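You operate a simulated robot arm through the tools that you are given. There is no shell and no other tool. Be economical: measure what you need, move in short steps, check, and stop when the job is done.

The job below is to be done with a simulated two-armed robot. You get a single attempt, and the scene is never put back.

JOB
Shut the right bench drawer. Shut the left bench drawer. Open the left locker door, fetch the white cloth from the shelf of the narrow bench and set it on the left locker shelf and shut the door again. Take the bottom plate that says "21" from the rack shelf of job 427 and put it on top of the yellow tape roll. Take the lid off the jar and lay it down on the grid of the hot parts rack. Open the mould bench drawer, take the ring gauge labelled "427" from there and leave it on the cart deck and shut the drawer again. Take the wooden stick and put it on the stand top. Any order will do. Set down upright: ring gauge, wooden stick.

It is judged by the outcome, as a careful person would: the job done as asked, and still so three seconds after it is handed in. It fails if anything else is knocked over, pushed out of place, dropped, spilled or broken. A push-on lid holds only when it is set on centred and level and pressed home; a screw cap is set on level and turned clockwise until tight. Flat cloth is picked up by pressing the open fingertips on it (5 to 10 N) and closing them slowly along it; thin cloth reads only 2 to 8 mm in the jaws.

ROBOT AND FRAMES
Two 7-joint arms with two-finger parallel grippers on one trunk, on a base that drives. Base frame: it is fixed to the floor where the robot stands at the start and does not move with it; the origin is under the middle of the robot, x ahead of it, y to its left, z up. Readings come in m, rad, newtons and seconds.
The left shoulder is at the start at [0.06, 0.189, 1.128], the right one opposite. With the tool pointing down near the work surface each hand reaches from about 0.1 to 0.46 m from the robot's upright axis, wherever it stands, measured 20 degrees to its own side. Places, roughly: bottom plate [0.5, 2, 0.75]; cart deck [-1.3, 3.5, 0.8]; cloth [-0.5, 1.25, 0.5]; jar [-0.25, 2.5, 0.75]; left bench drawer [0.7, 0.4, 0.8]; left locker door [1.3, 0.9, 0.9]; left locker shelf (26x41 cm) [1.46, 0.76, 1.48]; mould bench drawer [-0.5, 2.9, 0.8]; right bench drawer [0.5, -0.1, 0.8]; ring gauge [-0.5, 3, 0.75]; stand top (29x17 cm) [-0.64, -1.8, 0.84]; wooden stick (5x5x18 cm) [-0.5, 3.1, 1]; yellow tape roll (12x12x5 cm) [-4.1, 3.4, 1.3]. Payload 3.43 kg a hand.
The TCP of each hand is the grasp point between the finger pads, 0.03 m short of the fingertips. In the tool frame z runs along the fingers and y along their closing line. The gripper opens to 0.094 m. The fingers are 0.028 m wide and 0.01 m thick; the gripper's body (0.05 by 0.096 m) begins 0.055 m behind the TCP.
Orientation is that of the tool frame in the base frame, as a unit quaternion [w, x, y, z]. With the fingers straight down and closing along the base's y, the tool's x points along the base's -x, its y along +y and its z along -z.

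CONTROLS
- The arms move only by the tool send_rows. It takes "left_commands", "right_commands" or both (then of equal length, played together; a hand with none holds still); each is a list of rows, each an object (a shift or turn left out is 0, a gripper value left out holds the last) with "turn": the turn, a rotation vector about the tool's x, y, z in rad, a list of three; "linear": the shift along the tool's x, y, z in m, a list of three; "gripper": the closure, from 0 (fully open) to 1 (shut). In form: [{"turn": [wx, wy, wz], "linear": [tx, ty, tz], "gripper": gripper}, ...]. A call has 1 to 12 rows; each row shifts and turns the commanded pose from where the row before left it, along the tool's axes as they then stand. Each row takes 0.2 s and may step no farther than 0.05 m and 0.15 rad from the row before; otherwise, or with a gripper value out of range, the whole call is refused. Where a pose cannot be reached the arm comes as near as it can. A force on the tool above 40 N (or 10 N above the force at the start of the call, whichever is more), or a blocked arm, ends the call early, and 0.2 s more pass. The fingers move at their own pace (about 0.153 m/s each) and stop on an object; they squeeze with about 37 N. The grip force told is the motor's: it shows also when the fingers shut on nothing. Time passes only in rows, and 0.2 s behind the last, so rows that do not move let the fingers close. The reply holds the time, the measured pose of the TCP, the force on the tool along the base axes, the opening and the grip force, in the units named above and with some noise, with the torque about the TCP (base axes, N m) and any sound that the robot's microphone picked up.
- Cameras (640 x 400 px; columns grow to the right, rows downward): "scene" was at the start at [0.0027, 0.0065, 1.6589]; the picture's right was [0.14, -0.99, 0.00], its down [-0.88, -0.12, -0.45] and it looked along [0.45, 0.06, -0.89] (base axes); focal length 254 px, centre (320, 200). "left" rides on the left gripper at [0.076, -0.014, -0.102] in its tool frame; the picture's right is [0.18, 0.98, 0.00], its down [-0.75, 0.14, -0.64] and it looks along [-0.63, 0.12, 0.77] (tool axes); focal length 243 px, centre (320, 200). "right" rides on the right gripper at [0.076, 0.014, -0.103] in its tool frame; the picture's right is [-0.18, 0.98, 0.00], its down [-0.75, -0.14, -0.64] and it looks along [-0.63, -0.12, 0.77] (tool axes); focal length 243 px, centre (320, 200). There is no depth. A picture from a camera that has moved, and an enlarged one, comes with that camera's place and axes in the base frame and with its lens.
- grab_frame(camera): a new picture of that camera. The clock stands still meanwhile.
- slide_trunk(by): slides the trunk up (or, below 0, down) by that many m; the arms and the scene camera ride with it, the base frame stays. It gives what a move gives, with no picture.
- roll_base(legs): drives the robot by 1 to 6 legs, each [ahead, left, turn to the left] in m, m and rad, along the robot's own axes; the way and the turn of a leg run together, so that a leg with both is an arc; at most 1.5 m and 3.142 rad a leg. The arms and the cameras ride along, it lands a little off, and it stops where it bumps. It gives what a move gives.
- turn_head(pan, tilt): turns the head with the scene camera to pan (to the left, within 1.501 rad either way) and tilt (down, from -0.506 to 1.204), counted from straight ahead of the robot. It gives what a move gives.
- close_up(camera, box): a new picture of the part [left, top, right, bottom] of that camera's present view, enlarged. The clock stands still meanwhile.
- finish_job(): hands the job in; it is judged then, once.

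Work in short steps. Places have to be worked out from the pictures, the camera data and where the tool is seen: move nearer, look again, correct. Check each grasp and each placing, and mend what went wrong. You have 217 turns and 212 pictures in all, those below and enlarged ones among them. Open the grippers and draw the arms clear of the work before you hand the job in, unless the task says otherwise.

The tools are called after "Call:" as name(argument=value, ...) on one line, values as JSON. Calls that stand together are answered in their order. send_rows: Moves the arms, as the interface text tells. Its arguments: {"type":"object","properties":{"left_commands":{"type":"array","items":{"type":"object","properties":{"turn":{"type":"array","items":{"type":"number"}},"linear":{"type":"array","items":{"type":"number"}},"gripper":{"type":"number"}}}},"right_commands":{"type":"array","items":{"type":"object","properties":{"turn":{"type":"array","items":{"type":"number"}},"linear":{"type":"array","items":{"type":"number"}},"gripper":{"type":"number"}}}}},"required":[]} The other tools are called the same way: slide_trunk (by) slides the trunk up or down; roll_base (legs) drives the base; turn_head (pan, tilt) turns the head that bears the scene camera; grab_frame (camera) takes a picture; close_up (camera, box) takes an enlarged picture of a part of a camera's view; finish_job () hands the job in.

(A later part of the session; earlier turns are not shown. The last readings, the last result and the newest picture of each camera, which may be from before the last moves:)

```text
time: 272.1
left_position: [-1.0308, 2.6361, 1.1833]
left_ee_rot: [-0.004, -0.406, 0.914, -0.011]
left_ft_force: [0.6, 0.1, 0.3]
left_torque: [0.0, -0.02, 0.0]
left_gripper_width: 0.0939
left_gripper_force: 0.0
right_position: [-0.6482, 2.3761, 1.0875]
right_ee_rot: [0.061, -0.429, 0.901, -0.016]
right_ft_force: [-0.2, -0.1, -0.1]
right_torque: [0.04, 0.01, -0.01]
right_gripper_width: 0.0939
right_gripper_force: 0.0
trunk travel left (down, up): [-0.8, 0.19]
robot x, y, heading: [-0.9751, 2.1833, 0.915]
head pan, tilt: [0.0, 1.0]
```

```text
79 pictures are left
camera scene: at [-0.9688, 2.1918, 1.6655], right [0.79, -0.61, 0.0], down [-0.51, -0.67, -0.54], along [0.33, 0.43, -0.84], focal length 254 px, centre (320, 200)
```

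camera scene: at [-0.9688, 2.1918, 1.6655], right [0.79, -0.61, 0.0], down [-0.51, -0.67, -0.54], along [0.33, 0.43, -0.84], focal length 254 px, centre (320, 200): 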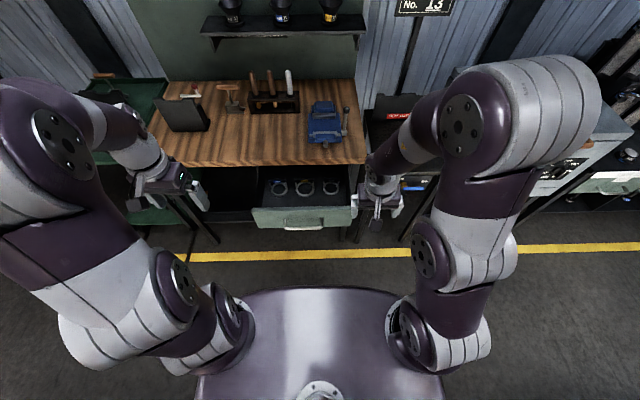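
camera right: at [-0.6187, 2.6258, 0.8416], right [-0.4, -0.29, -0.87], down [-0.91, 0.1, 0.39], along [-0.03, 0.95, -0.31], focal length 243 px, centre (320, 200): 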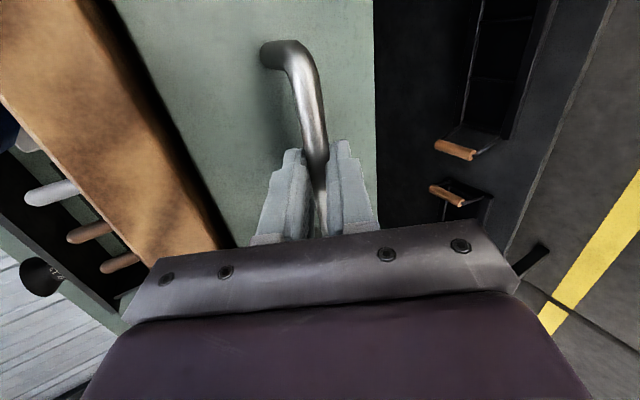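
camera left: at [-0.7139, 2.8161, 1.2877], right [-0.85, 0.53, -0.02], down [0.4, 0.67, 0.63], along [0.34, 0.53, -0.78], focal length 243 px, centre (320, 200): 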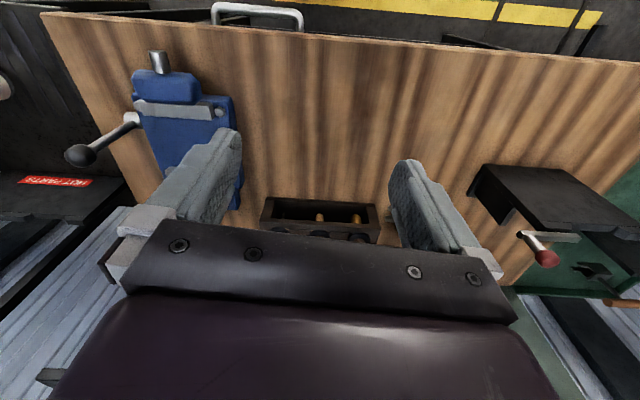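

Call:
close_up(camera="scene", box=[240, 150, 370, 240])

```text
4.44 times, centred on (305, 195) of scene
camera zoom: at [-0.9688, 2.1918, 1.6655], right [0.79, -0.61, 0.0], down [-0.51, -0.67, -0.54], along [0.33, 0.43, -0.84], focal length 1131 px, centre (387, 222)
```

zoom: 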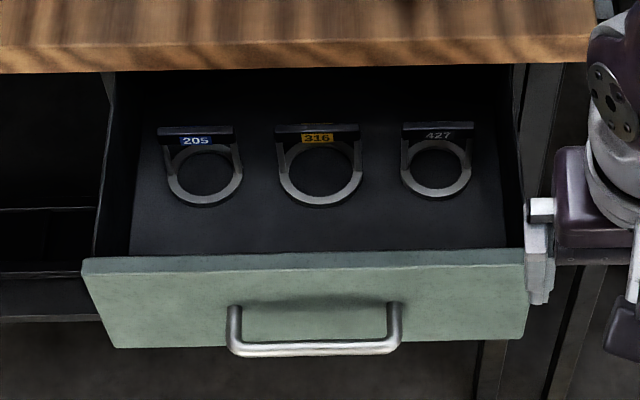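

Gauge 427 stands with its handle bar up, but slightly under the bench edge. I'll open the drawer a bit further by hooking its front panel from inside with the right hand.

Call:
roll_base(legs=[[0.17, 0, 0]])

Call:
send_rows(right_commands=[{"turn": [0, 0.06, 0], "linear": [-0.01, 0.03, 0], "gripper": 1}, {"turn": [0, 0.06, 0], "linear": [-0.01, 0.03, 0]}, {"linear": [-0.015, 0.03, 0]}, {"linear": [-0.015, 0.03, 0]}, {"linear": [0, 0, 0.04]}, {"linear": [0, 0, 0.04]}, {"linear": [0, 0, 0.04]}])

Call:
grab_frame(camera="scene")

Call:
grab_frame(camera="right")

```text
time: 273.6
left_position: [-0.9301, 2.7687, 1.1832]
left_ee_rot: [-0.001, -0.407, 0.913, -0.012]
left_ft_force: [-0.2, -0.3, 0.4]
left_torque: [0.03, -0.03, 0.01]
left_gripper_width: 0.0939
left_gripper_force: 0.1
right_position: [-0.5447, 2.5115, 1.089]
right_ee_rot: [0.062, -0.431, 0.9, -0.016]
right_ft_force: [-0.6, -0.2, -0.3]
right_torque: [0.0, 0.01, 0.02]
right_gripper_width: 0.0941
right_gripper_force: 0.1
trunk travel left (down, up): [-0.8, 0.19]
robot x, y, heading: [-0.8719, 2.3225, 0.921]
head pan, tilt: [0.0, 1.0]
```

```text
time: 275.2
left_position: [-0.9307, 2.7686, 1.1855]
left_ee_rot: [-0.001, -0.407, 0.913, -0.011]
left_ft_force: [-0.2, 0.2, -0.1]
left_torque: [0.01, -0.02, 0.02]
left_gripper_width: 0.094
left_gripper_force: 0.0
right_position: [-0.6005, 2.5354, 0.8848]
right_ee_rot: [0.016, -0.427, 0.903, -0.037]
right_ft_force: [-1.9, -2.3, 30.7]
right_torque: [0.18, 0.13, 0.04]
right_gripper_width: 0.0
right_gripper_force: 32.9
right hand out of reach, approached as far as the arm can: row 1, 2, 3, 4
trunk travel left (down, up): [-0.8, 0.19]
robot x, y, heading: [-0.8687, 2.3189, 0.919]
head pan, tilt: [0.0, 1.0]
stopped in row 7 (right hand): the force on the tool passed its limit at 116 N (the readings are from after the stop); the commanded pose is now the measured one
```

```text
77 pictures are left
camera scene: at [-0.8687, 2.324, 1.6659], right [0.79, -0.61, 0.0], down [-0.51, -0.67, -0.54], along [0.33, 0.43, -0.84], focal length 254 px, centre (320, 200)
```

scene: 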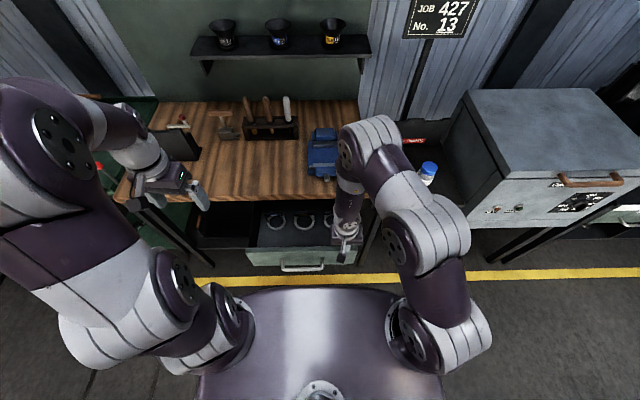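

```text
76 pictures are left
camera right: at [-0.665, 2.4904, 0.986], right [-0.64, 0.76, -0.08], down [0.55, 0.53, 0.65], along [0.54, 0.37, -0.76], focal length 243 px, centre (320, 200)
```

right: 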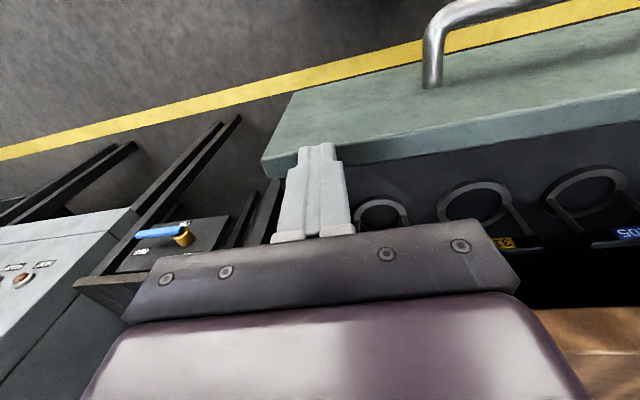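

The fingertips landed on the drawer front's top edge (z≈0.855). I rise, shift 7 cm forward and 6 cm left, and look before lowering.

Call:
send_rows(right_commands=[{"linear": [0, 0, -0.04]}, {"linear": [-0.025, 0.02, 0]}, {"linear": [-0.025, 0.02, 0]}, {"linear": [-0.02, 0.02, 0]}, {"linear": [0, 0, 0]}])

Call:
grab_frame(camera="right")

Call:
close_up(camera="scene", box=[230, 150, 390, 290])

```text
time: 276.4
left_position: [-0.9284, 2.7692, 1.1838]
left_ee_rot: [-0.003, -0.407, 0.913, -0.012]
left_ft_force: [-0.2, 0.2, 0.3]
left_torque: [0.0, 0.02, 0.0]
left_gripper_width: 0.0943
left_gripper_force: 0.0
right_position: [-0.6068, 2.6148, 0.9099]
right_ee_rot: [0.016, -0.428, 0.903, -0.04]
right_ft_force: [0.0, -0.8, 0.0]
right_torque: [0.0, 0.0, 0.01]
right_gripper_width: 0.0
right_gripper_force: 32.5
right hand out of reach, approached as far as the arm can: row 4
trunk travel left (down, up): [-0.8, 0.19]
robot x, y, heading: [-0.8747, 2.3225, 0.921]
head pan, tilt: [0.0, 1.0]
```

```text
75 pictures are left
camera right: at [-0.6716, 2.5688, 1.0098], right [-0.64, 0.76, -0.08], down [0.55, 0.53, 0.65], along [0.54, 0.37, -0.76], focal length 243 px, centre (320, 200)
```

right: 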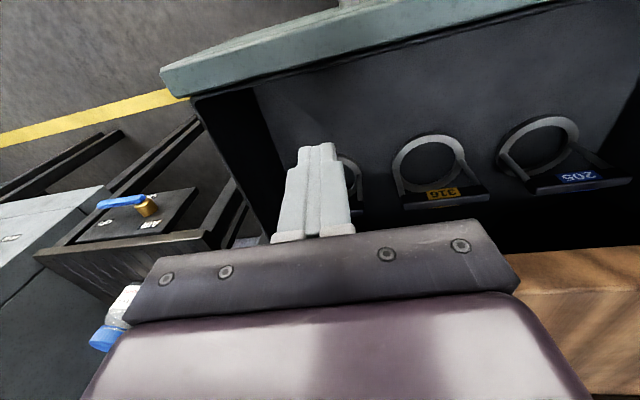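

```text
2.86 times, centred on (310, 220) of scene
camera zoom: at [-0.8656, 2.3269, 1.6655], right [0.79, -0.61, 0.0], down [-0.51, -0.67, -0.54], along [0.33, 0.43, -0.84], focal length 727 px, centre (349, 143)
```

zoom: 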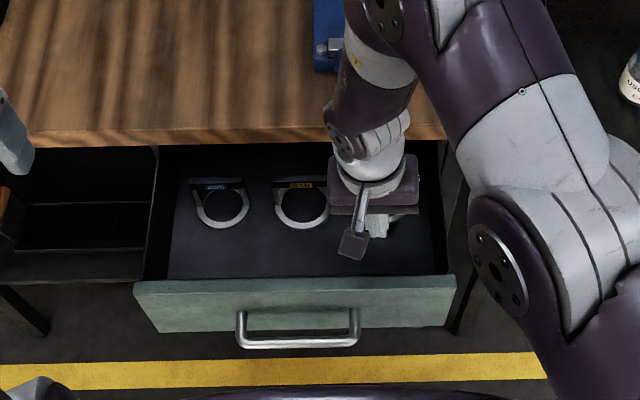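

The fingers are now between the front panel and the gauges. I lower them inside the drawer and pull back gently with the base.

Call:
send_rows(right_commands=[{"linear": [0, 0, 0.03]}, {"linear": [0, 0, 0.03]}, {"linear": [0, 0, 0.03]}])

Call:
grab_frame(camera="right")

```text
time: 277.2
left_position: [-0.9283, 2.7714, 1.1835]
left_ee_rot: [-0.004, -0.407, 0.913, -0.012]
left_ft_force: [-0.2, 0.1, 0.0]
left_torque: [0.03, 0.04, -0.03]
left_gripper_width: 0.0941
left_gripper_force: 0.1
right_position: [-0.6022, 2.6078, 0.8172]
right_ee_rot: [0.014, -0.428, 0.903, -0.038]
right_ft_force: [0.2, 0.4, -0.2]
right_torque: [0.02, 0.0, -0.02]
right_gripper_width: 0.0
right_gripper_force: 33.2
trunk travel left (down, up): [-0.8, 0.19]
robot x, y, heading: [-0.8709, 2.3223, 0.919]
head pan, tilt: [0.0, 1.0]
```

```text
73 pictures are left
camera right: at [-0.6662, 2.564, 0.9199], right [-0.64, 0.76, -0.08], down [0.55, 0.53, 0.65], along [0.54, 0.37, -0.76], focal length 243 px, centre (320, 200)
```

right: 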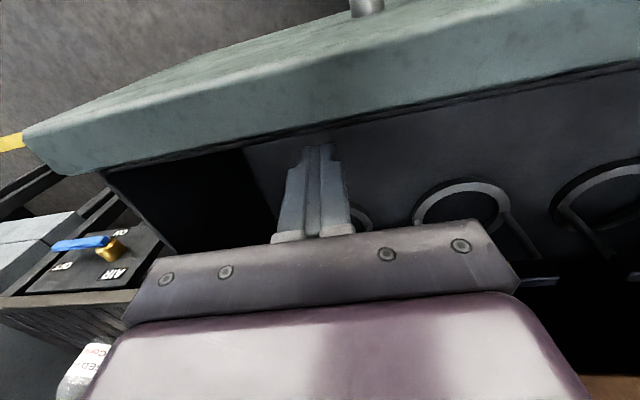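

Call:
roll_base(legs=[[-0.08, 0, 0]])

Call:
close_up(camera="scene", box=[230, 130, 390, 270])

```text
time: 278.3
left_position: [-0.9767, 2.7074, 1.1823]
left_ee_rot: [-0.004, -0.407, 0.914, -0.012]
left_ft_force: [1.0, -0.4, 0.2]
left_torque: [0.0, 0.0, -0.03]
left_gripper_width: 0.0938
left_gripper_force: 0.2
right_position: [-0.6498, 2.5463, 0.8184]
right_ee_rot: [0.013, -0.427, 0.903, -0.039]
right_ft_force: [-0.5, 0.6, 0.5]
right_torque: [0.02, -0.02, 0.03]
right_gripper_width: 0.0001
right_gripper_force: 33.1
trunk travel left (down, up): [-0.8, 0.19]
robot x, y, heading: [-0.9203, 2.2547, 0.922]
head pan, tilt: [0.0, 1.0]
```

```text
2.86 times, centred on (310, 200) of scene
camera zoom: at [-0.9133, 2.2649, 1.6654], right [0.79, -0.61, 0.0], down [-0.51, -0.67, -0.54], along [0.33, 0.43, -0.84], focal length 727 px, centre (349, 200)
```

zoom: 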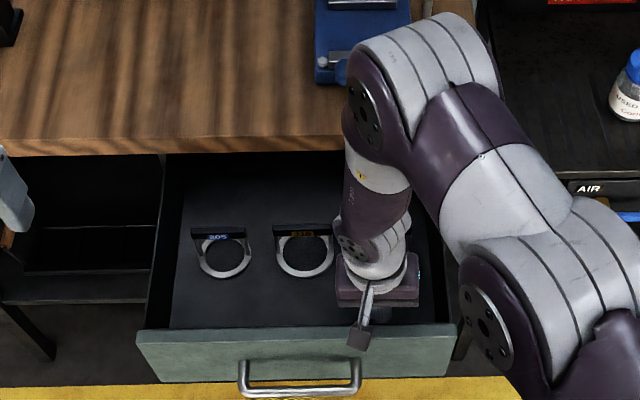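

The drawer came out further. Another 4 cm for clearance.

Call:
roll_base(legs=[[-0.05, 0, 0]])

Call:
send_rows(right_commands=[{"linear": [0, 0, -0.04]}, {"linear": [0, 0, -0.04]}, {"linear": [0, 0, -0.04]}, {"linear": [0.01, -0.04, -0.02]}, {"linear": [0.01, -0.04, 0]}, {"linear": [0.01, -0.04, 0]}])

Call:
close_up(camera="scene", box=[230, 130, 390, 270])

```text
time: 279.2
left_position: [-1.0046, 2.6699, 1.1819]
left_ee_rot: [-0.004, -0.407, 0.913, -0.012]
left_ft_force: [0.2, -0.5, 0.3]
left_torque: [-0.06, 0.01, 0.01]
left_gripper_width: 0.0939
left_gripper_force: 0.2
right_position: [-0.6785, 2.5077, 0.8174]
right_ee_rot: [0.013, -0.428, 0.903, -0.039]
right_ft_force: [0.6, 0.1, -0.1]
right_torque: [-0.04, -0.04, 0.01]
right_gripper_width: 0.0
right_gripper_force: 32.8
trunk travel left (down, up): [-0.8, 0.19]
robot x, y, heading: [-0.9478, 2.2208, 0.921]
head pan, tilt: [0.0, 1.0]
```

```text
time: 280.6
left_position: [-1.0049, 2.6668, 1.1828]
left_ee_rot: [-0.003, -0.407, 0.913, -0.012]
left_ft_force: [0.3, -0.9, -0.2]
left_torque: [0.06, 0.01, 0.03]
left_gripper_width: 0.094
left_gripper_force: 0.0
right_position: [-0.6154, 2.4008, 0.9592]
right_ee_rot: [0.014, -0.428, 0.903, -0.038]
right_ft_force: [0.4, -0.8, 1.0]
right_torque: [-0.04, 0.0, 0.02]
right_gripper_width: 0.0002
right_gripper_force: 32.9
right hand out of reach, approached as far as the arm can: row 3
trunk travel left (down, up): [-0.8, 0.19]
robot x, y, heading: [-0.9501, 2.2161, 0.917]
head pan, tilt: [0.0, 1.0]
```

```text
2.86 times, centred on (310, 200) of scene
camera zoom: at [-0.9433, 2.2231, 1.6655], right [0.79, -0.61, 0.0], down [-0.51, -0.67, -0.54], along [0.33, 0.43, -0.84], focal length 727 px, centre (349, 200)
```

zoom: 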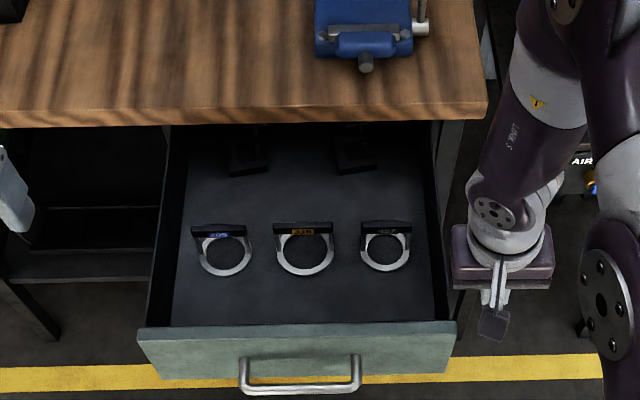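

Gauge 427 is now clear of the bench edge, at about (-0.602, 2.584). I bring the open right hand above it.

Call:
send_rows(right_commands=[{"turn": [-0.08, 0, 0], "linear": [-0.03, 0.025, -0.02], "gripper": 0}, {"linear": [-0.035, 0.025, 0]}, {"linear": [-0.035, 0.025, 0]}, {"linear": [-0.035, 0.02, 0]}, {"linear": [-0.015, 0, 0]}, {"linear": [0, 0, 0]}])

Call:
grab_frame(camera="right")

Call:
close_up(camera="scene", box=[230, 130, 390, 270])

```text
time: 282.0
left_position: [-1.007, 2.667, 1.1836]
left_ee_rot: [-0.004, -0.407, 0.913, -0.012]
left_ft_force: [0.0, -0.1, -0.2]
left_torque: [0.01, 0.0, 0.0]
left_gripper_width: 0.0941
left_gripper_force: 0.1
right_position: [-0.61, 2.5078, 0.9706]
right_ee_rot: [0.037, -0.429, 0.9, 0.068]
right_ft_force: [-1.1, -0.1, 0.1]
right_torque: [-0.01, -0.02, 0.0]
right_gripper_width: 0.0942
right_gripper_force: 0.0
right hand out of reach, approached as far as the arm can: row 1, 2, 3, 4
trunk travel left (down, up): [-0.8, 0.19]
robot x, y, heading: [-0.9491, 2.2178, 0.917]
head pan, tilt: [0.0, 1.0]
```

```text
70 pictures are left
camera right: at [-0.6707, 2.442, 1.0627], right [-0.65, 0.75, 0.11], down [0.58, 0.39, 0.72], along [0.5, 0.53, -0.69], focal length 243 px, centre (320, 200)
```

right: 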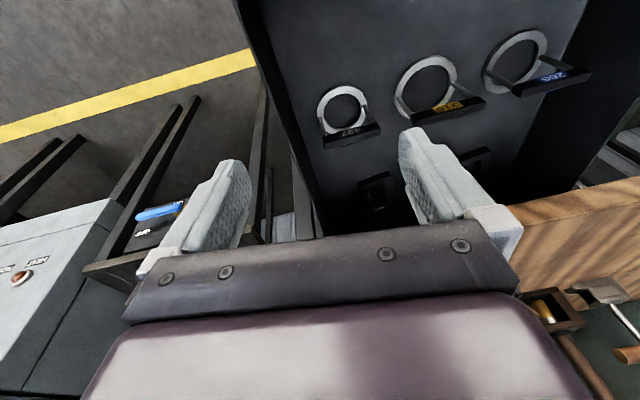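

```text
2.86 times, centred on (310, 200) of scene
camera zoom: at [-0.9442, 2.224, 1.6655], right [0.79, -0.61, 0.0], down [-0.51, -0.67, -0.54], along [0.33, 0.43, -0.84], focal length 727 px, centre (349, 200)
```

zoom: 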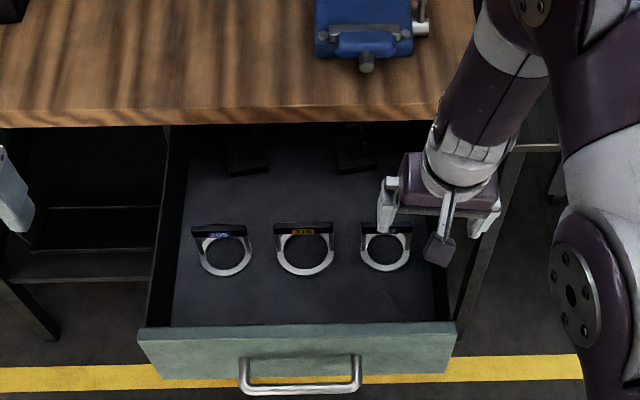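

Bar of gauge 427 triangulates to (-0.594, 2.597, 0.803). I correct the hand's tilt and position above it.

Call:
send_rows(right_commands=[{"turn": [0.045, 0.06, 0], "linear": [-0.025, 0.015, 0.01]}, {"turn": [0.045, 0.06, 0], "linear": [-0.025, 0.015, 0.01]}, {"linear": [-0.025, 0.01, 0.01]}, {"linear": [0, 0, 0.01]}, {"linear": [0, 0, 0]}])

Call:
grab_frame(camera="right")

```text
time: 283.2
left_position: [-1.0061, 2.6681, 1.1839]
left_ee_rot: [-0.003, -0.407, 0.914, -0.012]
left_ft_force: [0.0, -0.9, -0.5]
left_torque: [0.02, -0.01, 0.0]
left_gripper_width: 0.094
left_gripper_force: 0.2
right_position: [-0.5948, 2.5935, 0.9376]
right_ee_rot: [0.003, -0.43, 0.903, 0.003]
right_ft_force: [-0.4, 0.3, -0.2]
right_torque: [0.02, -0.01, -0.04]
right_gripper_width: 0.0943
right_gripper_force: 0.1
trunk travel left (down, up): [-0.8, 0.19]
robot x, y, heading: [-0.9526, 2.2178, 0.92]
head pan, tilt: [0.0, 1.0]
```

```text
68 pictures are left
camera right: at [-0.6532, 2.5426, 1.0393], right [-0.65, 0.76, 0.0], down [0.58, 0.49, 0.65], along [0.49, 0.42, -0.76], focal length 243 px, centre (320, 200)
```

right: 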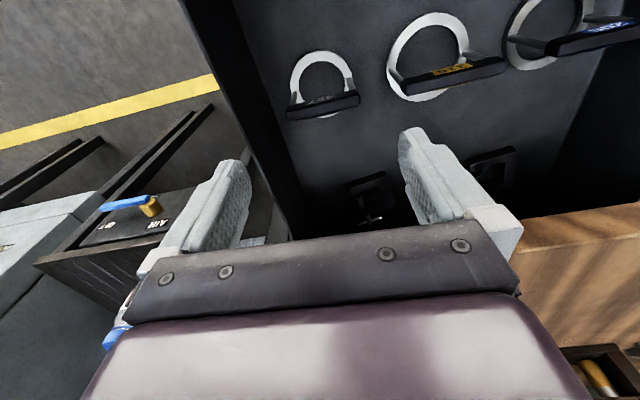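

Aligned. I descend over the bar.

Call:
send_rows(right_commands=[{"linear": [-0.001, 0, 0.035]}, {"linear": [-0.001, 0, 0.035]}, {"linear": [0, 0, 0.03]}, {"linear": [0, 0, 0.025]}])

Call:
grab_frame(camera="right")

```text
time: 284.2
left_position: [-1.0072, 2.6683, 1.1824]
left_ee_rot: [-0.003, -0.407, 0.913, -0.013]
left_ft_force: [-0.3, 0.3, 0.1]
left_torque: [0.03, 0.0, 0.02]
left_gripper_width: 0.0938
left_gripper_force: 0.0
right_position: [-0.5926, 2.5961, 0.8123]
right_ee_rot: [0.002, -0.43, 0.903, 0.002]
right_ft_force: [-0.5, 0.1, -0.1]
right_torque: [-0.02, 0.02, 0.03]
right_gripper_width: 0.0938
right_gripper_force: 0.0
trunk travel left (down, up): [-0.8, 0.19]
robot x, y, heading: [-0.955, 2.2191, 0.917]
head pan, tilt: [0.0, 1.0]
```

```text
67 pictures are left
camera right: at [-0.6516, 2.5451, 0.9139], right [-0.65, 0.76, 0.0], down [0.58, 0.49, 0.65], along [0.49, 0.42, -0.76], focal length 243 px, centre (320, 200)
```

right: 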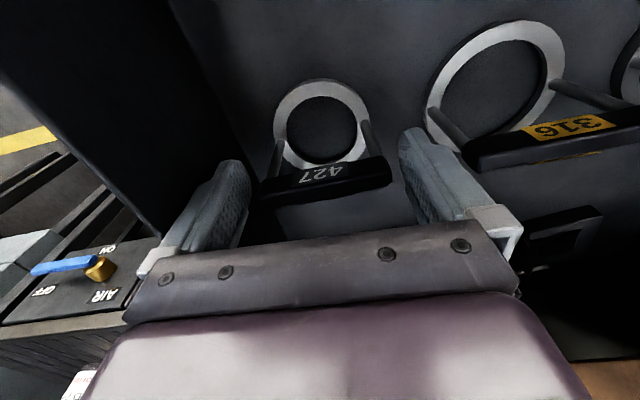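

Bar labelled 427 is between the fingers. I lower 6 mm and close.

Call:
send_rows(right_commands=[{"linear": [0, 0, 0.006]}, {"gripper": 0.2}, {"gripper": 0.4}, {"gripper": 0.7}, {"gripper": 1}, {"gripper": 1}])

Call:
send_rows(right_commands=[{"linear": [0, 0, -0.02]}, {"linear": [0, 0, -0.03]}, {"linear": [0, 0, -0.03]}, {"linear": [0, 0, -0.03]}, {"linear": [0, 0, -0.03]}])

Call:
grab_frame(camera="right")

```text
time: 285.6
left_position: [-1.0074, 2.6689, 1.183]
left_ee_rot: [-0.004, -0.406, 0.914, -0.013]
left_ft_force: [-0.5, 1.7, -0.8]
left_torque: [-0.01, 0.0, 0.01]
left_gripper_width: 0.0941
left_gripper_force: 0.1
right_position: [-0.5923, 2.5956, 0.8069]
right_ee_rot: [0.002, -0.43, 0.903, 0.002]
right_ft_force: [0.5, -0.4, -0.2]
right_torque: [0.03, 0.02, 0.02]
right_gripper_width: 0.0706
right_gripper_force: 36.7
trunk travel left (down, up): [-0.8, 0.19]
robot x, y, heading: [-0.9477, 2.2167, 0.916]
head pan, tilt: [0.0, 1.0]
```

```text
time: 286.8
left_position: [-1.0085, 2.6679, 1.1836]
left_ee_rot: [-0.002, -0.407, 0.913, -0.012]
left_ft_force: [-0.5, 0.3, 0.5]
left_torque: [-0.01, -0.01, 0.01]
left_gripper_width: 0.0939
left_gripper_force: 0.1
right_position: [-0.5937, 2.5941, 0.9473]
right_ee_rot: [0.004, -0.429, 0.903, 0.004]
right_ft_force: [0.1, -0.2, -1.3]
right_torque: [-0.02, 0.0, 0.0]
right_gripper_width: 0.0708
right_gripper_force: 36.9
trunk travel left (down, up): [-0.8, 0.19]
robot x, y, heading: [-0.9511, 2.2207, 0.92]
head pan, tilt: [0.0, 1.0]
```

```text
66 pictures are left
camera right: at [-0.6532, 2.5431, 1.0489], right [-0.65, 0.76, 0.0], down [0.58, 0.49, 0.65], along [0.49, 0.42, -0.76], focal length 243 px, centre (320, 200)
```

right: 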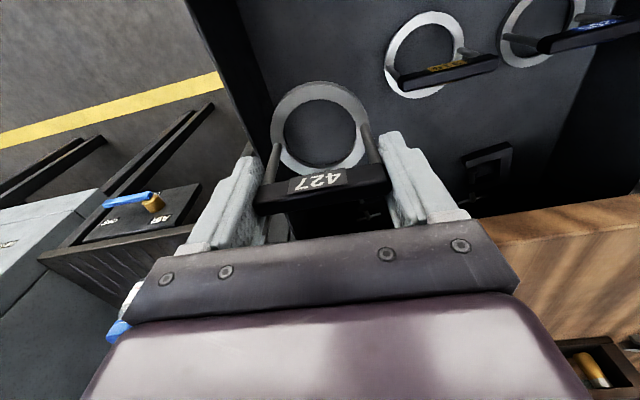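

Gauge 427 is lifted level. I back away and slide left toward the cart.

Call:
roll_base(legs=[[-0.3, 0, 0], [0, 0.95, 0]])

Call:
turn_head(pan=0.0, tilt=0.7)

Call:
grab_frame(camera="scene")

```text
time: 293.5
left_position: [-1.9478, 3.0062, 1.184]
left_ee_rot: [-0.003, -0.408, 0.913, -0.012]
left_ft_force: [-0.2, -0.4, 0.6]
left_torque: [0.0, 0.01, 0.0]
left_gripper_width: 0.0939
left_gripper_force: 0.1
right_position: [-1.5362, 2.9337, 0.9459]
right_ee_rot: [0.003, -0.43, 0.903, 0.002]
right_ft_force: [0.0, 0.1, -1.9]
right_torque: [0.0, 0.04, 0.0]
right_gripper_width: 0.0705
right_gripper_force: 36.7
trunk travel left (down, up): [-0.8, 0.19]
robot x, y, heading: [-1.8928, 2.5605, 0.919]
head pan, tilt: [0.0, 1.0]
```

```text
time: 294.3
left_position: [-1.9487, 3.008, 1.1842]
left_ee_rot: [-0.003, -0.407, 0.913, -0.012]
left_ft_force: [0.2, 0.0, 0.8]
left_torque: [-0.04, -0.02, 0.01]
left_gripper_width: 0.0941
left_gripper_force: 0.2
right_position: [-1.5347, 2.934, 0.9461]
right_ee_rot: [0.003, -0.43, 0.903, 0.002]
right_ft_force: [0.6, -0.1, -0.9]
right_torque: [0.0, -0.01, -0.05]
right_gripper_width: 0.0709
right_gripper_force: 36.7
trunk travel left (down, up): [-0.8, 0.19]
robot x, y, heading: [-1.8918, 2.5571, 0.92]
head pan, tilt: [0.0, 0.7]
```

```text
65 pictures are left
camera scene: at [-1.876, 2.5757, 1.6888], right [0.8, -0.61, 0.0], down [-0.39, -0.51, -0.76], along [0.46, 0.61, -0.64], focal length 254 px, centre (320, 200)
```

scene: 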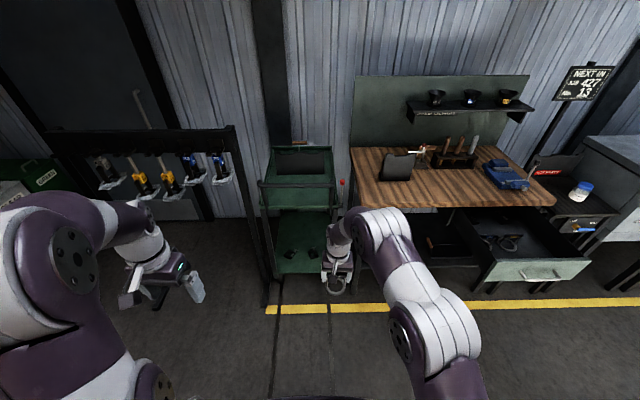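

I zoom on the cart.

Call:
close_up(camera="scene", box=[240, 120, 370, 300])

```text
2.22 times, centred on (305, 210) of scene
camera zoom: at [-1.876, 2.5757, 1.6888], right [0.8, -0.61, 0.0], down [-0.39, -0.51, -0.76], along [0.46, 0.61, -0.64], focal length 566 px, centre (353, 178)
```

zoom: 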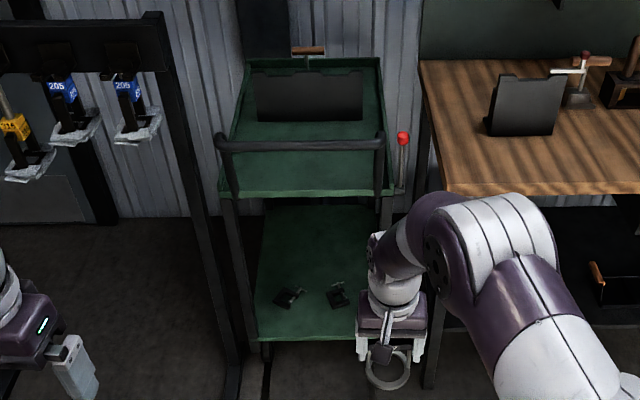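

The cart's top deck (z≈0.8) has a push-bar at its front and a tool frame stands to its left. I raise the trunk so the left arm clears the frame, and shift both hands inward before driving in.

Call:
slide_trunk(by=0.19)

Call:
send_rows(right_commands=[{"linear": [0, 0.03, 0]}, {"linear": [0, 0.035, 0]}, {"linear": [0, 0.035, 0]}, {"linear": [0, 0.03, 0]}], left_commands=[{"linear": [0, -0.03, 0]}, {"linear": [0, -0.03, 0]}, {"linear": [0, 0, 0]}, {"linear": [0, 0, 0]}])

Call:
roll_base(legs=[[0.45, 0.046, 0]])

Call:
grab_frame(camera="scene")

```text
time: 296.4
left_position: [-1.9475, 3.0061, 1.3719]
left_ee_rot: [-0.003, -0.407, 0.913, -0.012]
left_ft_force: [0.4, 0.2, -0.7]
left_torque: [0.0, 0.01, -0.01]
left_gripper_width: 0.0942
left_gripper_force: 0.1
right_position: [-1.5347, 2.9331, 1.1354]
right_ee_rot: [0.003, -0.431, 0.903, 0.002]
right_ft_force: [0.0, 0.0, -1.5]
right_torque: [-0.02, -0.01, 0.03]
right_gripper_width: 0.0706
right_gripper_force: 36.8
trunk travel left (down, up): [-0.99, 0.0]
robot x, y, heading: [-1.8889, 2.5599, 0.916]
head pan, tilt: [0.0, 0.7]
```

```text
time: 297.4
left_position: [-1.9052, 2.9687, 1.3736]
left_ee_rot: [-0.003, -0.407, 0.913, -0.013]
left_ft_force: [0.3, 0.4, -1.5]
left_torque: [-0.03, -0.03, 0.01]
left_gripper_width: 0.094
left_gripper_force: 0.0
right_position: [-1.6384, 3.0163, 1.1355]
right_ee_rot: [0.003, -0.43, 0.903, 0.002]
right_ft_force: [-0.2, 0.9, -1.6]
right_torque: [0.01, -0.05, 0.0]
right_gripper_width: 0.0708
right_gripper_force: 37.2
trunk travel left (down, up): [-0.99, 0.0]
robot x, y, heading: [-1.8892, 2.5577, 0.918]
head pan, tilt: [0.0, 0.7]
```

```text
time: 300.1
left_position: [-1.6709, 3.3501, 1.3744]
left_ee_rot: [-0.003, -0.408, 0.913, -0.011]
left_ft_force: [0.6, -0.1, -0.5]
left_torque: [0.02, 0.0, 0.03]
left_gripper_width: 0.0941
left_gripper_force: 0.1
right_position: [-1.4031, 3.3987, 1.1367]
right_ee_rot: [0.003, -0.431, 0.902, 0.003]
right_ft_force: [-1.0, 0.0, -1.8]
right_torque: [0.03, -0.03, -0.02]
right_gripper_width: 0.0709
right_gripper_force: 37.0
trunk travel left (down, up): [-0.99, 0.0]
robot x, y, heading: [-1.6571, 2.9419, 0.917]
head pan, tilt: [0.0, 0.7]
```

```text
63 pictures are left
camera scene: at [-1.6424, 2.9576, 1.8789], right [0.8, -0.61, 0.0], down [-0.39, -0.51, -0.77], along [0.46, 0.61, -0.64], focal length 254 px, centre (320, 200)
```

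scene: 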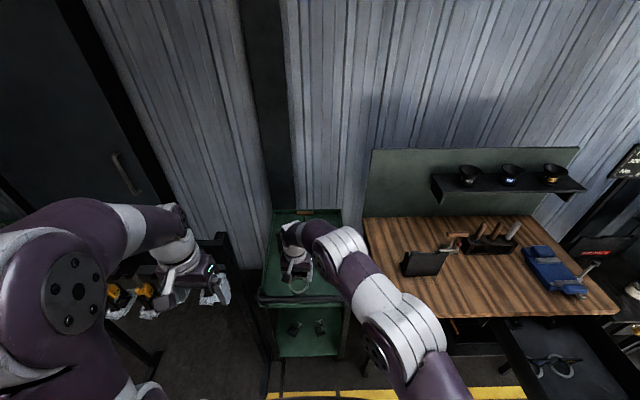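

Right hand is nearly over the deck. I check the left hand's clearance above the tool frame.

Call:
grab_frame(camera="left")

Call:
close_up(camera="scene", box=[80, 180, 380, 370])

```text
62 pictures are left
camera left: at [-1.7103, 3.2851, 1.477], right [-0.86, 0.52, -0.02], down [0.39, 0.67, 0.63], along [0.34, 0.53, -0.78], focal length 243 px, centre (320, 200)
```

left: 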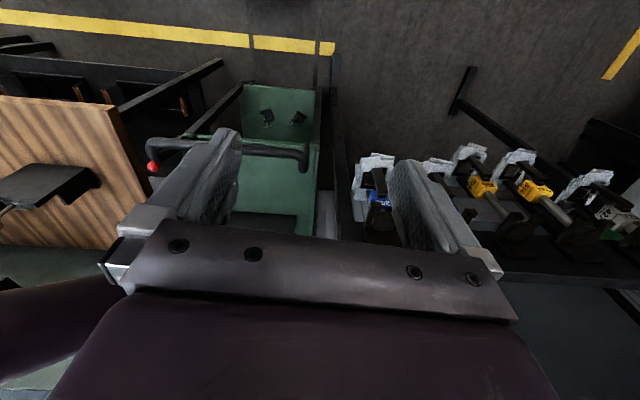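

```text
2.11 times, centred on (230, 275) of scene
camera zoom: at [-1.6424, 2.9576, 1.8789], right [0.8, -0.61, 0.0], down [-0.39, -0.51, -0.77], along [0.46, 0.61, -0.64], focal length 536 px, centre (510, 42)
```

zoom: 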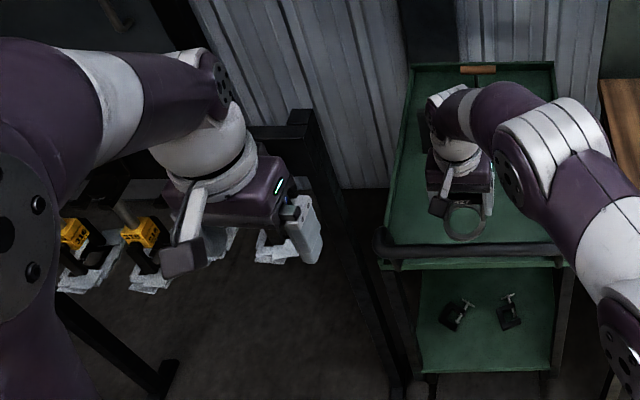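

Left hand is above the hanging tools with limited margin; I retract it 10 cm, then drive the last 20 cm.

Call:
send_rows(left_commands=[{"linear": [0.035, 0, 0]}, {"linear": [0.035, 0, 0]}, {"linear": [0.03, 0, 0]}])

Call:
roll_base(legs=[[0.2, 0, 0]])

Call:
grab_frame(camera="right")

Call:
grab_frame(camera="scene")

```text
time: 300.9
left_position: [-1.7367, 3.2764, 1.3741]
left_ee_rot: [-0.004, -0.408, 0.913, -0.012]
left_ft_force: [-0.1, -0.3, 0.3]
left_torque: [0.0, -0.02, 0.0]
left_gripper_width: 0.094
left_gripper_force: 0.0
right_position: [-1.4026, 3.4, 1.1355]
right_ee_rot: [0.003, -0.432, 0.902, 0.002]
right_ft_force: [0.2, -0.6, -1.6]
right_torque: [0.01, -0.02, 0.0]
right_gripper_width: 0.0707
right_gripper_force: 36.6
trunk travel left (down, up): [-0.99, 0.0]
robot x, y, heading: [-1.6543, 2.9392, 0.92]
head pan, tilt: [0.0, 0.7]
```

```text
time: 302.5
left_position: [-1.6177, 3.4314, 1.3754]
left_ee_rot: [-0.002, -0.407, 0.913, -0.011]
left_ft_force: [0.2, -0.9, 0.3]
left_torque: [0.05, -0.01, 0.0]
left_gripper_width: 0.0941
left_gripper_force: 0.0
right_position: [-1.2831, 3.5538, 1.137]
right_ee_rot: [0.005, -0.43, 0.903, 0.003]
right_ft_force: [-0.6, -0.1, -1.6]
right_torque: [0.03, 0.0, 0.0]
right_gripper_width: 0.0711
right_gripper_force: 37.1
trunk travel left (down, up): [-0.99, 0.0]
robot x, y, heading: [-1.5358, 3.0981, 0.918]
head pan, tilt: [0.0, 0.7]
```

```text
60 pictures are left
camera right: at [-1.3424, 3.5032, 1.24], right [-0.65, 0.76, 0.0], down [0.58, 0.49, 0.65], along [0.49, 0.42, -0.76], focal length 243 px, centre (320, 200)
```

right: 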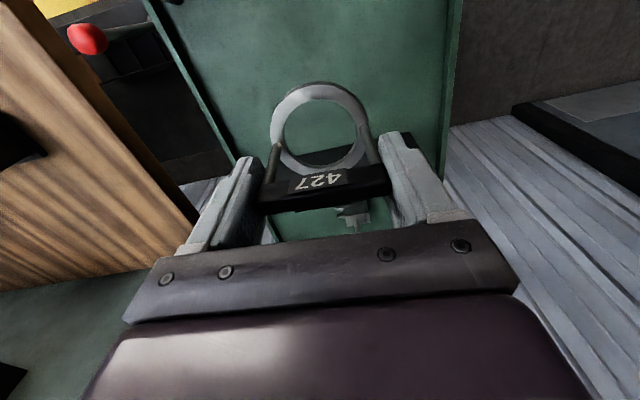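

```text
59 pictures are left
camera scene: at [-1.5243, 3.1128, 1.879], right [0.79, -0.61, 0.0], down [-0.39, -0.51, -0.77], along [0.47, 0.61, -0.64], focal length 254 px, centre (320, 200)
```

scene: 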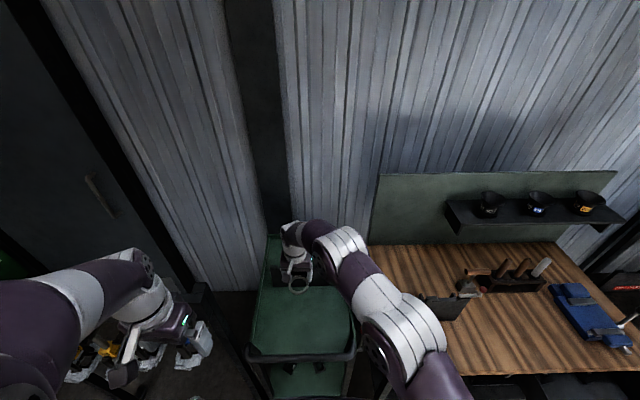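

Free deck lies directly below. I lower the gauge.

Call:
send_rows(right_commands=[{"linear": [0, 0, 0.04]}, {"linear": [0, 0, 0.045]}, {"linear": [0, 0, 0.045]}, {"linear": [0, 0, 0.045]}, {"linear": [0, 0, 0.04]}])

Call:
grab_frame(camera="right")

```text
time: 303.7
left_position: [-1.6151, 3.4327, 1.3746]
left_ee_rot: [-0.002, -0.408, 0.913, -0.012]
left_ft_force: [0.4, -0.8, 0.1]
left_torque: [0.02, 0.01, -0.03]
left_gripper_width: 0.094
left_gripper_force: 0.1
right_position: [-1.2808, 3.5495, 0.9379]
right_ee_rot: [0.004, -0.431, 0.902, 0.003]
right_ft_force: [-0.4, -1.1, -1.7]
right_torque: [0.03, 0.02, -0.01]
right_gripper_width: 0.0705
right_gripper_force: 37.0
right hand out of reach, approached as far as the arm can: row 5
trunk travel left (down, up): [-0.99, 0.0]
robot x, y, heading: [-1.5334, 3.0986, 0.921]
head pan, tilt: [0.0, 0.7]
```

```text
58 pictures are left
camera right: at [-1.3408, 3.4998, 1.0401], right [-0.65, 0.76, 0.0], down [0.58, 0.49, 0.65], along [0.49, 0.42, -0.76], focal length 243 px, centre (320, 200)
```

right: 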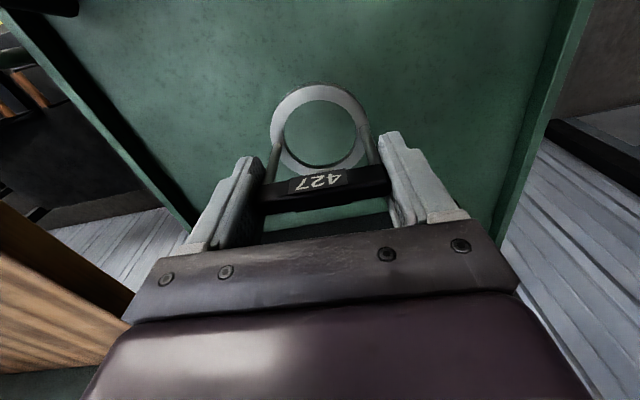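

The arm is near its downward reach; I pull it back 5 cm (still over the deck) and continue lowering.

Call:
send_rows(right_commands=[{"linear": [0.025, -0.01, 0]}, {"linear": [0.025, -0.01, 0]}, {"linear": [0, 0, 0.02]}, {"linear": [0, 0, 0.02]}, {"linear": [0, 0, 0.015]}])

Call:
grab_frame(camera="right")

```text
time: 304.9
left_position: [-1.6163, 3.4338, 1.3748]
left_ee_rot: [-0.003, -0.408, 0.913, -0.011]
left_ft_force: [-0.3, 0.6, -0.8]
left_torque: [0.04, 0.02, -0.04]
left_gripper_width: 0.0942
left_gripper_force: 0.0
right_position: [-1.2964, 3.4997, 0.8821]
right_ee_rot: [0.004, -0.429, 0.903, 0.003]
right_ft_force: [-0.4, 0.2, -1.6]
right_torque: [0.02, 0.0, 0.02]
right_gripper_width: 0.0705
right_gripper_force: 36.6
trunk travel left (down, up): [-0.99, 0.0]
robot x, y, heading: [-1.5357, 3.1017, 0.916]
head pan, tilt: [0.0, 0.7]
```

```text
57 pictures are left
camera right: at [-1.356, 3.4479, 0.9839], right [-0.65, 0.76, 0.0], down [0.58, 0.49, 0.65], along [0.49, 0.42, -0.76], focal length 243 px, centre (320, 200)
```

right: 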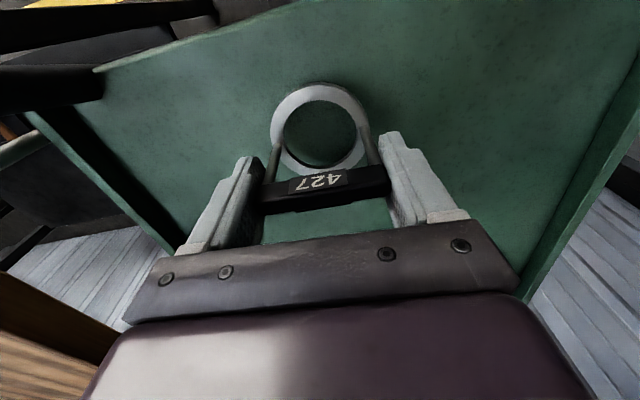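

Call:
send_rows(right_commands=[{"linear": [0, 0, 0.008]}, {"linear": [0, 0, 0.006]}, {"linear": [0, 0, 0.006]}, {"linear": [0, 0, 0.005]}])

Call:
grab_frame(camera="right")

```text
time: 306.1
left_position: [-1.6165, 3.4345, 1.3742]
left_ee_rot: [-0.003, -0.407, 0.913, -0.011]
left_ft_force: [0.1, -0.7, -0.2]
left_torque: [-0.02, -0.01, 0.02]
left_gripper_width: 0.0939
left_gripper_force: 0.1
right_position: [-1.2955, 3.5282, 0.8833]
right_ee_rot: [0.016, -0.432, 0.902, 0.023]
right_ft_force: [-0.5, -0.6, -0.7]
right_torque: [-0.05, -0.01, 0.01]
right_gripper_width: 0.0707
right_gripper_force: 36.6
trunk travel left (down, up): [-0.99, 0.0]
robot x, y, heading: [-1.5351, 3.1031, 0.917]
head pan, tilt: [0.0, 0.7]
stopped in row 4 (right hand): the arm was blocked; the commanded pose is now the measured one
```

```text
56 pictures are left
camera right: at [-1.3549, 3.4721, 0.982], right [-0.65, 0.76, 0.04], down [0.58, 0.46, 0.67], along [0.5, 0.46, -0.74], focal length 243 px, centre (320, 200)
```

right: 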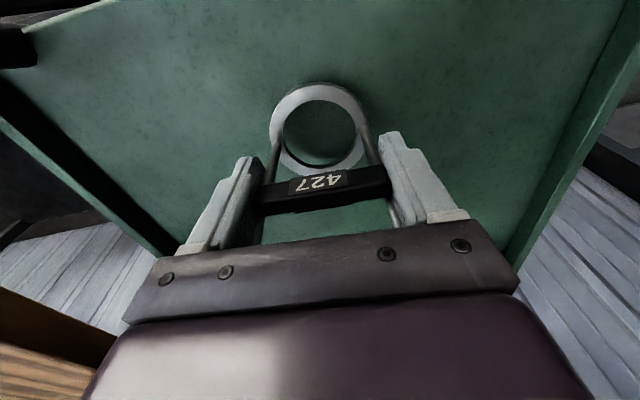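

The arm is blocked from going lower this way. I look at what limits it.

Call:
turn_head(pan=0.0, tilt=1.0)

Call:
grab_frame(camera="scene")

```text
time: 306.9
left_position: [-1.6154, 3.434, 1.3752]
left_ee_rot: [-0.002, -0.408, 0.913, -0.011]
left_ft_force: [-0.5, 0.4, -0.9]
left_torque: [0.03, -0.01, -0.03]
left_gripper_width: 0.0939
left_gripper_force: 0.0
right_position: [-1.2946, 3.5278, 0.8822]
right_ee_rot: [0.016, -0.431, 0.902, 0.022]
right_ft_force: [-0.2, 1.0, -1.2]
right_torque: [-0.03, -0.04, 0.0]
right_gripper_width: 0.0703
right_gripper_force: 36.6
trunk travel left (down, up): [-0.99, 0.0]
robot x, y, heading: [-1.5405, 3.098, 0.916]
head pan, tilt: [0.0, 1.0]
```

```text
55 pictures are left
camera scene: at [-1.5302, 3.1044, 1.8555], right [0.79, -0.61, 0.0], down [-0.51, -0.67, -0.54], along [0.33, 0.43, -0.84], focal length 254 px, centre (320, 200)
```

scene: 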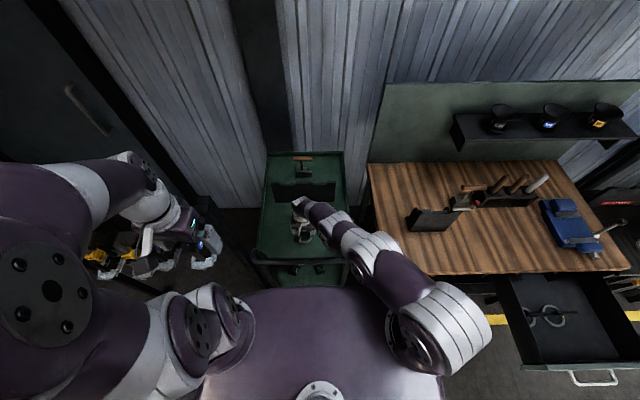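

The right arm is simply fully stretched. I lower the trunk 3 cm (left fingertips stay above the tool frame), and level the hand.

Call:
slide_trunk(by=-0.03)

Call:
send_rows(right_commands=[{"turn": [0.0, 0.05, 0], "linear": [0.01, 0, 0]}, {"linear": [0.01, 0, 0]}])

Call:
grab_frame(camera="right")

```text
time: 307.5
left_position: [-1.6169, 3.4308, 1.3452]
left_ee_rot: [-0.001, -0.408, 0.913, -0.012]
left_ft_force: [0.3, 0.4, 0.3]
left_torque: [-0.04, -0.01, 0.01]
left_gripper_width: 0.0939
left_gripper_force: 0.1
right_position: [-1.2938, 3.5324, 0.8588]
right_ee_rot: [0.02, -0.431, 0.902, 0.027]
right_ft_force: [-5.2, -11.3, 29.0]
right_torque: [-1.46, -0.49, -0.32]
right_gripper_width: 0.07
right_gripper_force: 37.1
trunk travel left (down, up): [-0.961, 0.029]
robot x, y, heading: [-1.5357, 3.0994, 0.919]
head pan, tilt: [0.0, 1.0]
stopped: the force on the tool passed its limit at 125 N (the readings are from after the stop); the commanded pose is now the measured one
```

```text
time: 308.1
left_position: [-1.6161, 3.4328, 1.3462]
left_ee_rot: [-0.002, -0.408, 0.913, -0.012]
left_ft_force: [0.3, 1.3, 0.7]
left_torque: [-0.01, 0.01, -0.01]
left_gripper_width: 0.0938
left_gripper_force: 0.1
right_position: [-1.3057, 3.5187, 0.8592]
right_ee_rot: [-0.002, -0.432, 0.902, 0.016]
right_ft_force: [4.7, 6.0, 23.3]
right_torque: [0.13, -1.05, 0.23]
right_gripper_width: 0.0704
right_gripper_force: 36.9
trunk travel left (down, up): [-0.961, 0.029]
robot x, y, heading: [-1.5368, 3.1002, 0.917]
head pan, tilt: [0.0, 1.0]
```

```text
54 pictures are left
camera right: at [-1.3628, 3.4645, 0.9606], right [-0.65, 0.76, 0.04], down [0.59, 0.48, 0.65], along [0.47, 0.44, -0.76], focal length 243 px, centre (320, 200)
```

right: 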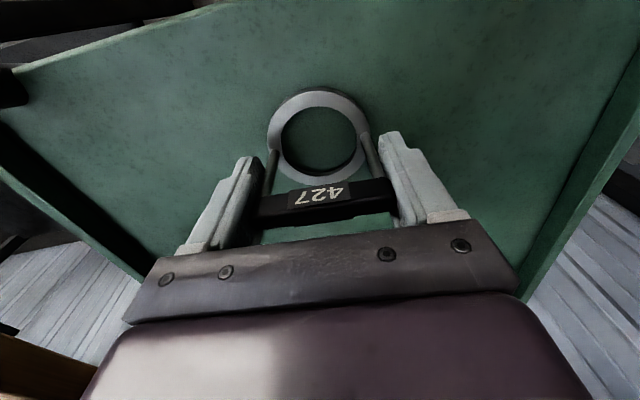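

Gauge is in contact with the deck and level. I ease up 2 mm, open, and rise.

Call:
send_rows(right_commands=[{"linear": [0, 0, -0.003]}, {"gripper": 0.2}, {"gripper": 0.1}, {"gripper": 0}, {"linear": [0, 0, -0.02]}, {"linear": [0, 0, -0.03]}, {"linear": [0, 0, -0.04]}, {"linear": [0, 0, -0.045]}, {"linear": [0, 0, -0.045]}])

Call:
grab_frame(camera="right")

```text
time: 310.1
left_position: [-1.6152, 3.4352, 1.3472]
left_ee_rot: [-0.002, -0.408, 0.913, -0.011]
left_ft_force: [-0.1, -0.8, -0.3]
left_torque: [0.01, -0.02, -0.01]
left_gripper_width: 0.0941
left_gripper_force: 0.0
right_position: [-1.3022, 3.51, 1.0396]
right_ee_rot: [-0.003, -0.432, 0.902, 0.016]
right_ft_force: [-0.1, -0.2, 0.2]
right_torque: [-0.04, -0.01, -0.01]
right_gripper_width: 0.0938
right_gripper_force: 0.1
trunk travel left (down, up): [-0.961, 0.029]
robot x, y, heading: [-1.5373, 3.1038, 0.914]
head pan, tilt: [0.0, 1.0]
```

```text
53 pictures are left
camera right: at [-1.3584, 3.4575, 1.1427], right [-0.65, 0.76, 0.03], down [0.59, 0.48, 0.64], along [0.47, 0.44, -0.77], focal length 243 px, centre (320, 200)
```

right: 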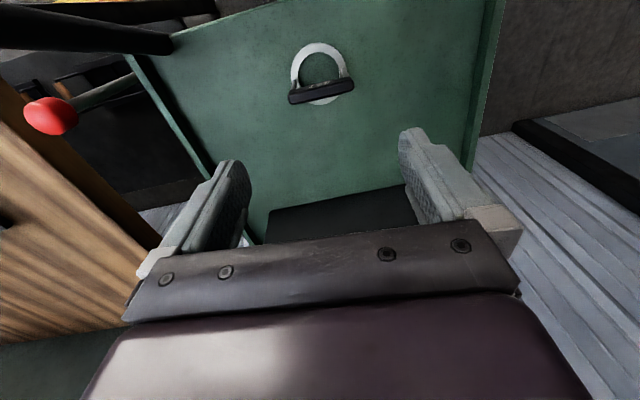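

Gauge stands upright on the cart deck. I back away, lower the trunk, and move in front of the open drawer.

Call:
roll_base(legs=[[-0.6, 0, 0], [0, -1.0, 0]])

Call:
slide_trunk(by=-0.16)

Call:
turn_head(pan=0.0, tilt=0.9)

Call:
grab_frame(camera="scene")

```text
time: 318.3
left_position: [-1.1864, 2.352, 1.3455]
left_ee_rot: [-0.003, -0.41, 0.912, -0.013]
left_ft_force: [0.2, 1.0, 0.2]
left_torque: [0.02, 0.0, -0.01]
left_gripper_width: 0.0943
left_gripper_force: 0.0
right_position: [-0.8708, 2.4307, 1.04]
right_ee_rot: [-0.003, -0.435, 0.9, 0.015]
right_ft_force: [0.7, 0.7, -1.1]
right_torque: [-0.01, -0.01, 0.0]
right_gripper_width: 0.0941
right_gripper_force: 0.0
trunk travel left (down, up): [-0.961, 0.029]
robot x, y, heading: [-1.1068, 2.0188, 0.921]
head pan, tilt: [0.0, 1.0]
```

```text
time: 320.1
left_position: [-1.1846, 2.3515, 1.1861]
left_ee_rot: [-0.003, -0.41, 0.912, -0.012]
left_ft_force: [-0.5, 0.3, 0.1]
left_torque: [0.03, 0.02, 0.0]
left_gripper_width: 0.0941
left_gripper_force: 0.0
right_position: [-0.8715, 2.4304, 0.8802]
right_ee_rot: [-0.005, -0.434, 0.901, 0.016]
right_ft_force: [0.7, 0.3, -0.2]
right_torque: [0.03, -0.01, 0.03]
right_gripper_width: 0.0942
right_gripper_force: 0.0
trunk travel left (down, up): [-0.801, 0.189]
robot x, y, heading: [-1.1019, 2.0187, 0.923]
head pan, tilt: [0.0, 1.0]
```

```text
time: 320.8
left_position: [-1.1836, 2.3519, 1.1855]
left_ee_rot: [-0.003, -0.41, 0.912, -0.012]
left_ft_force: [0.4, -0.2, -0.5]
left_torque: [-0.02, 0.0, -0.06]
left_gripper_width: 0.0942
left_gripper_force: 0.1
right_position: [-0.8721, 2.4297, 0.8799]
right_ee_rot: [-0.003, -0.435, 0.9, 0.016]
right_ft_force: [-0.2, 1.0, -0.2]
right_torque: [0.02, 0.03, 0.0]
right_gripper_width: 0.0938
right_gripper_force: 0.0
trunk travel left (down, up): [-0.801, 0.189]
robot x, y, heading: [-1.1043, 2.0162, 0.922]
head pan, tilt: [0.0, 0.901]
```

```text
52 pictures are left
camera scene: at [-1.094, 2.0275, 1.6737], right [0.8, -0.6, 0.0], down [-0.47, -0.63, -0.62], along [0.37, 0.5, -0.78], focal length 254 px, centre (320, 200)
```

scene: 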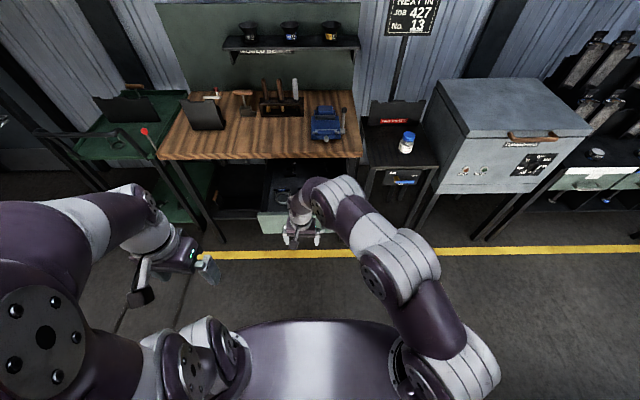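

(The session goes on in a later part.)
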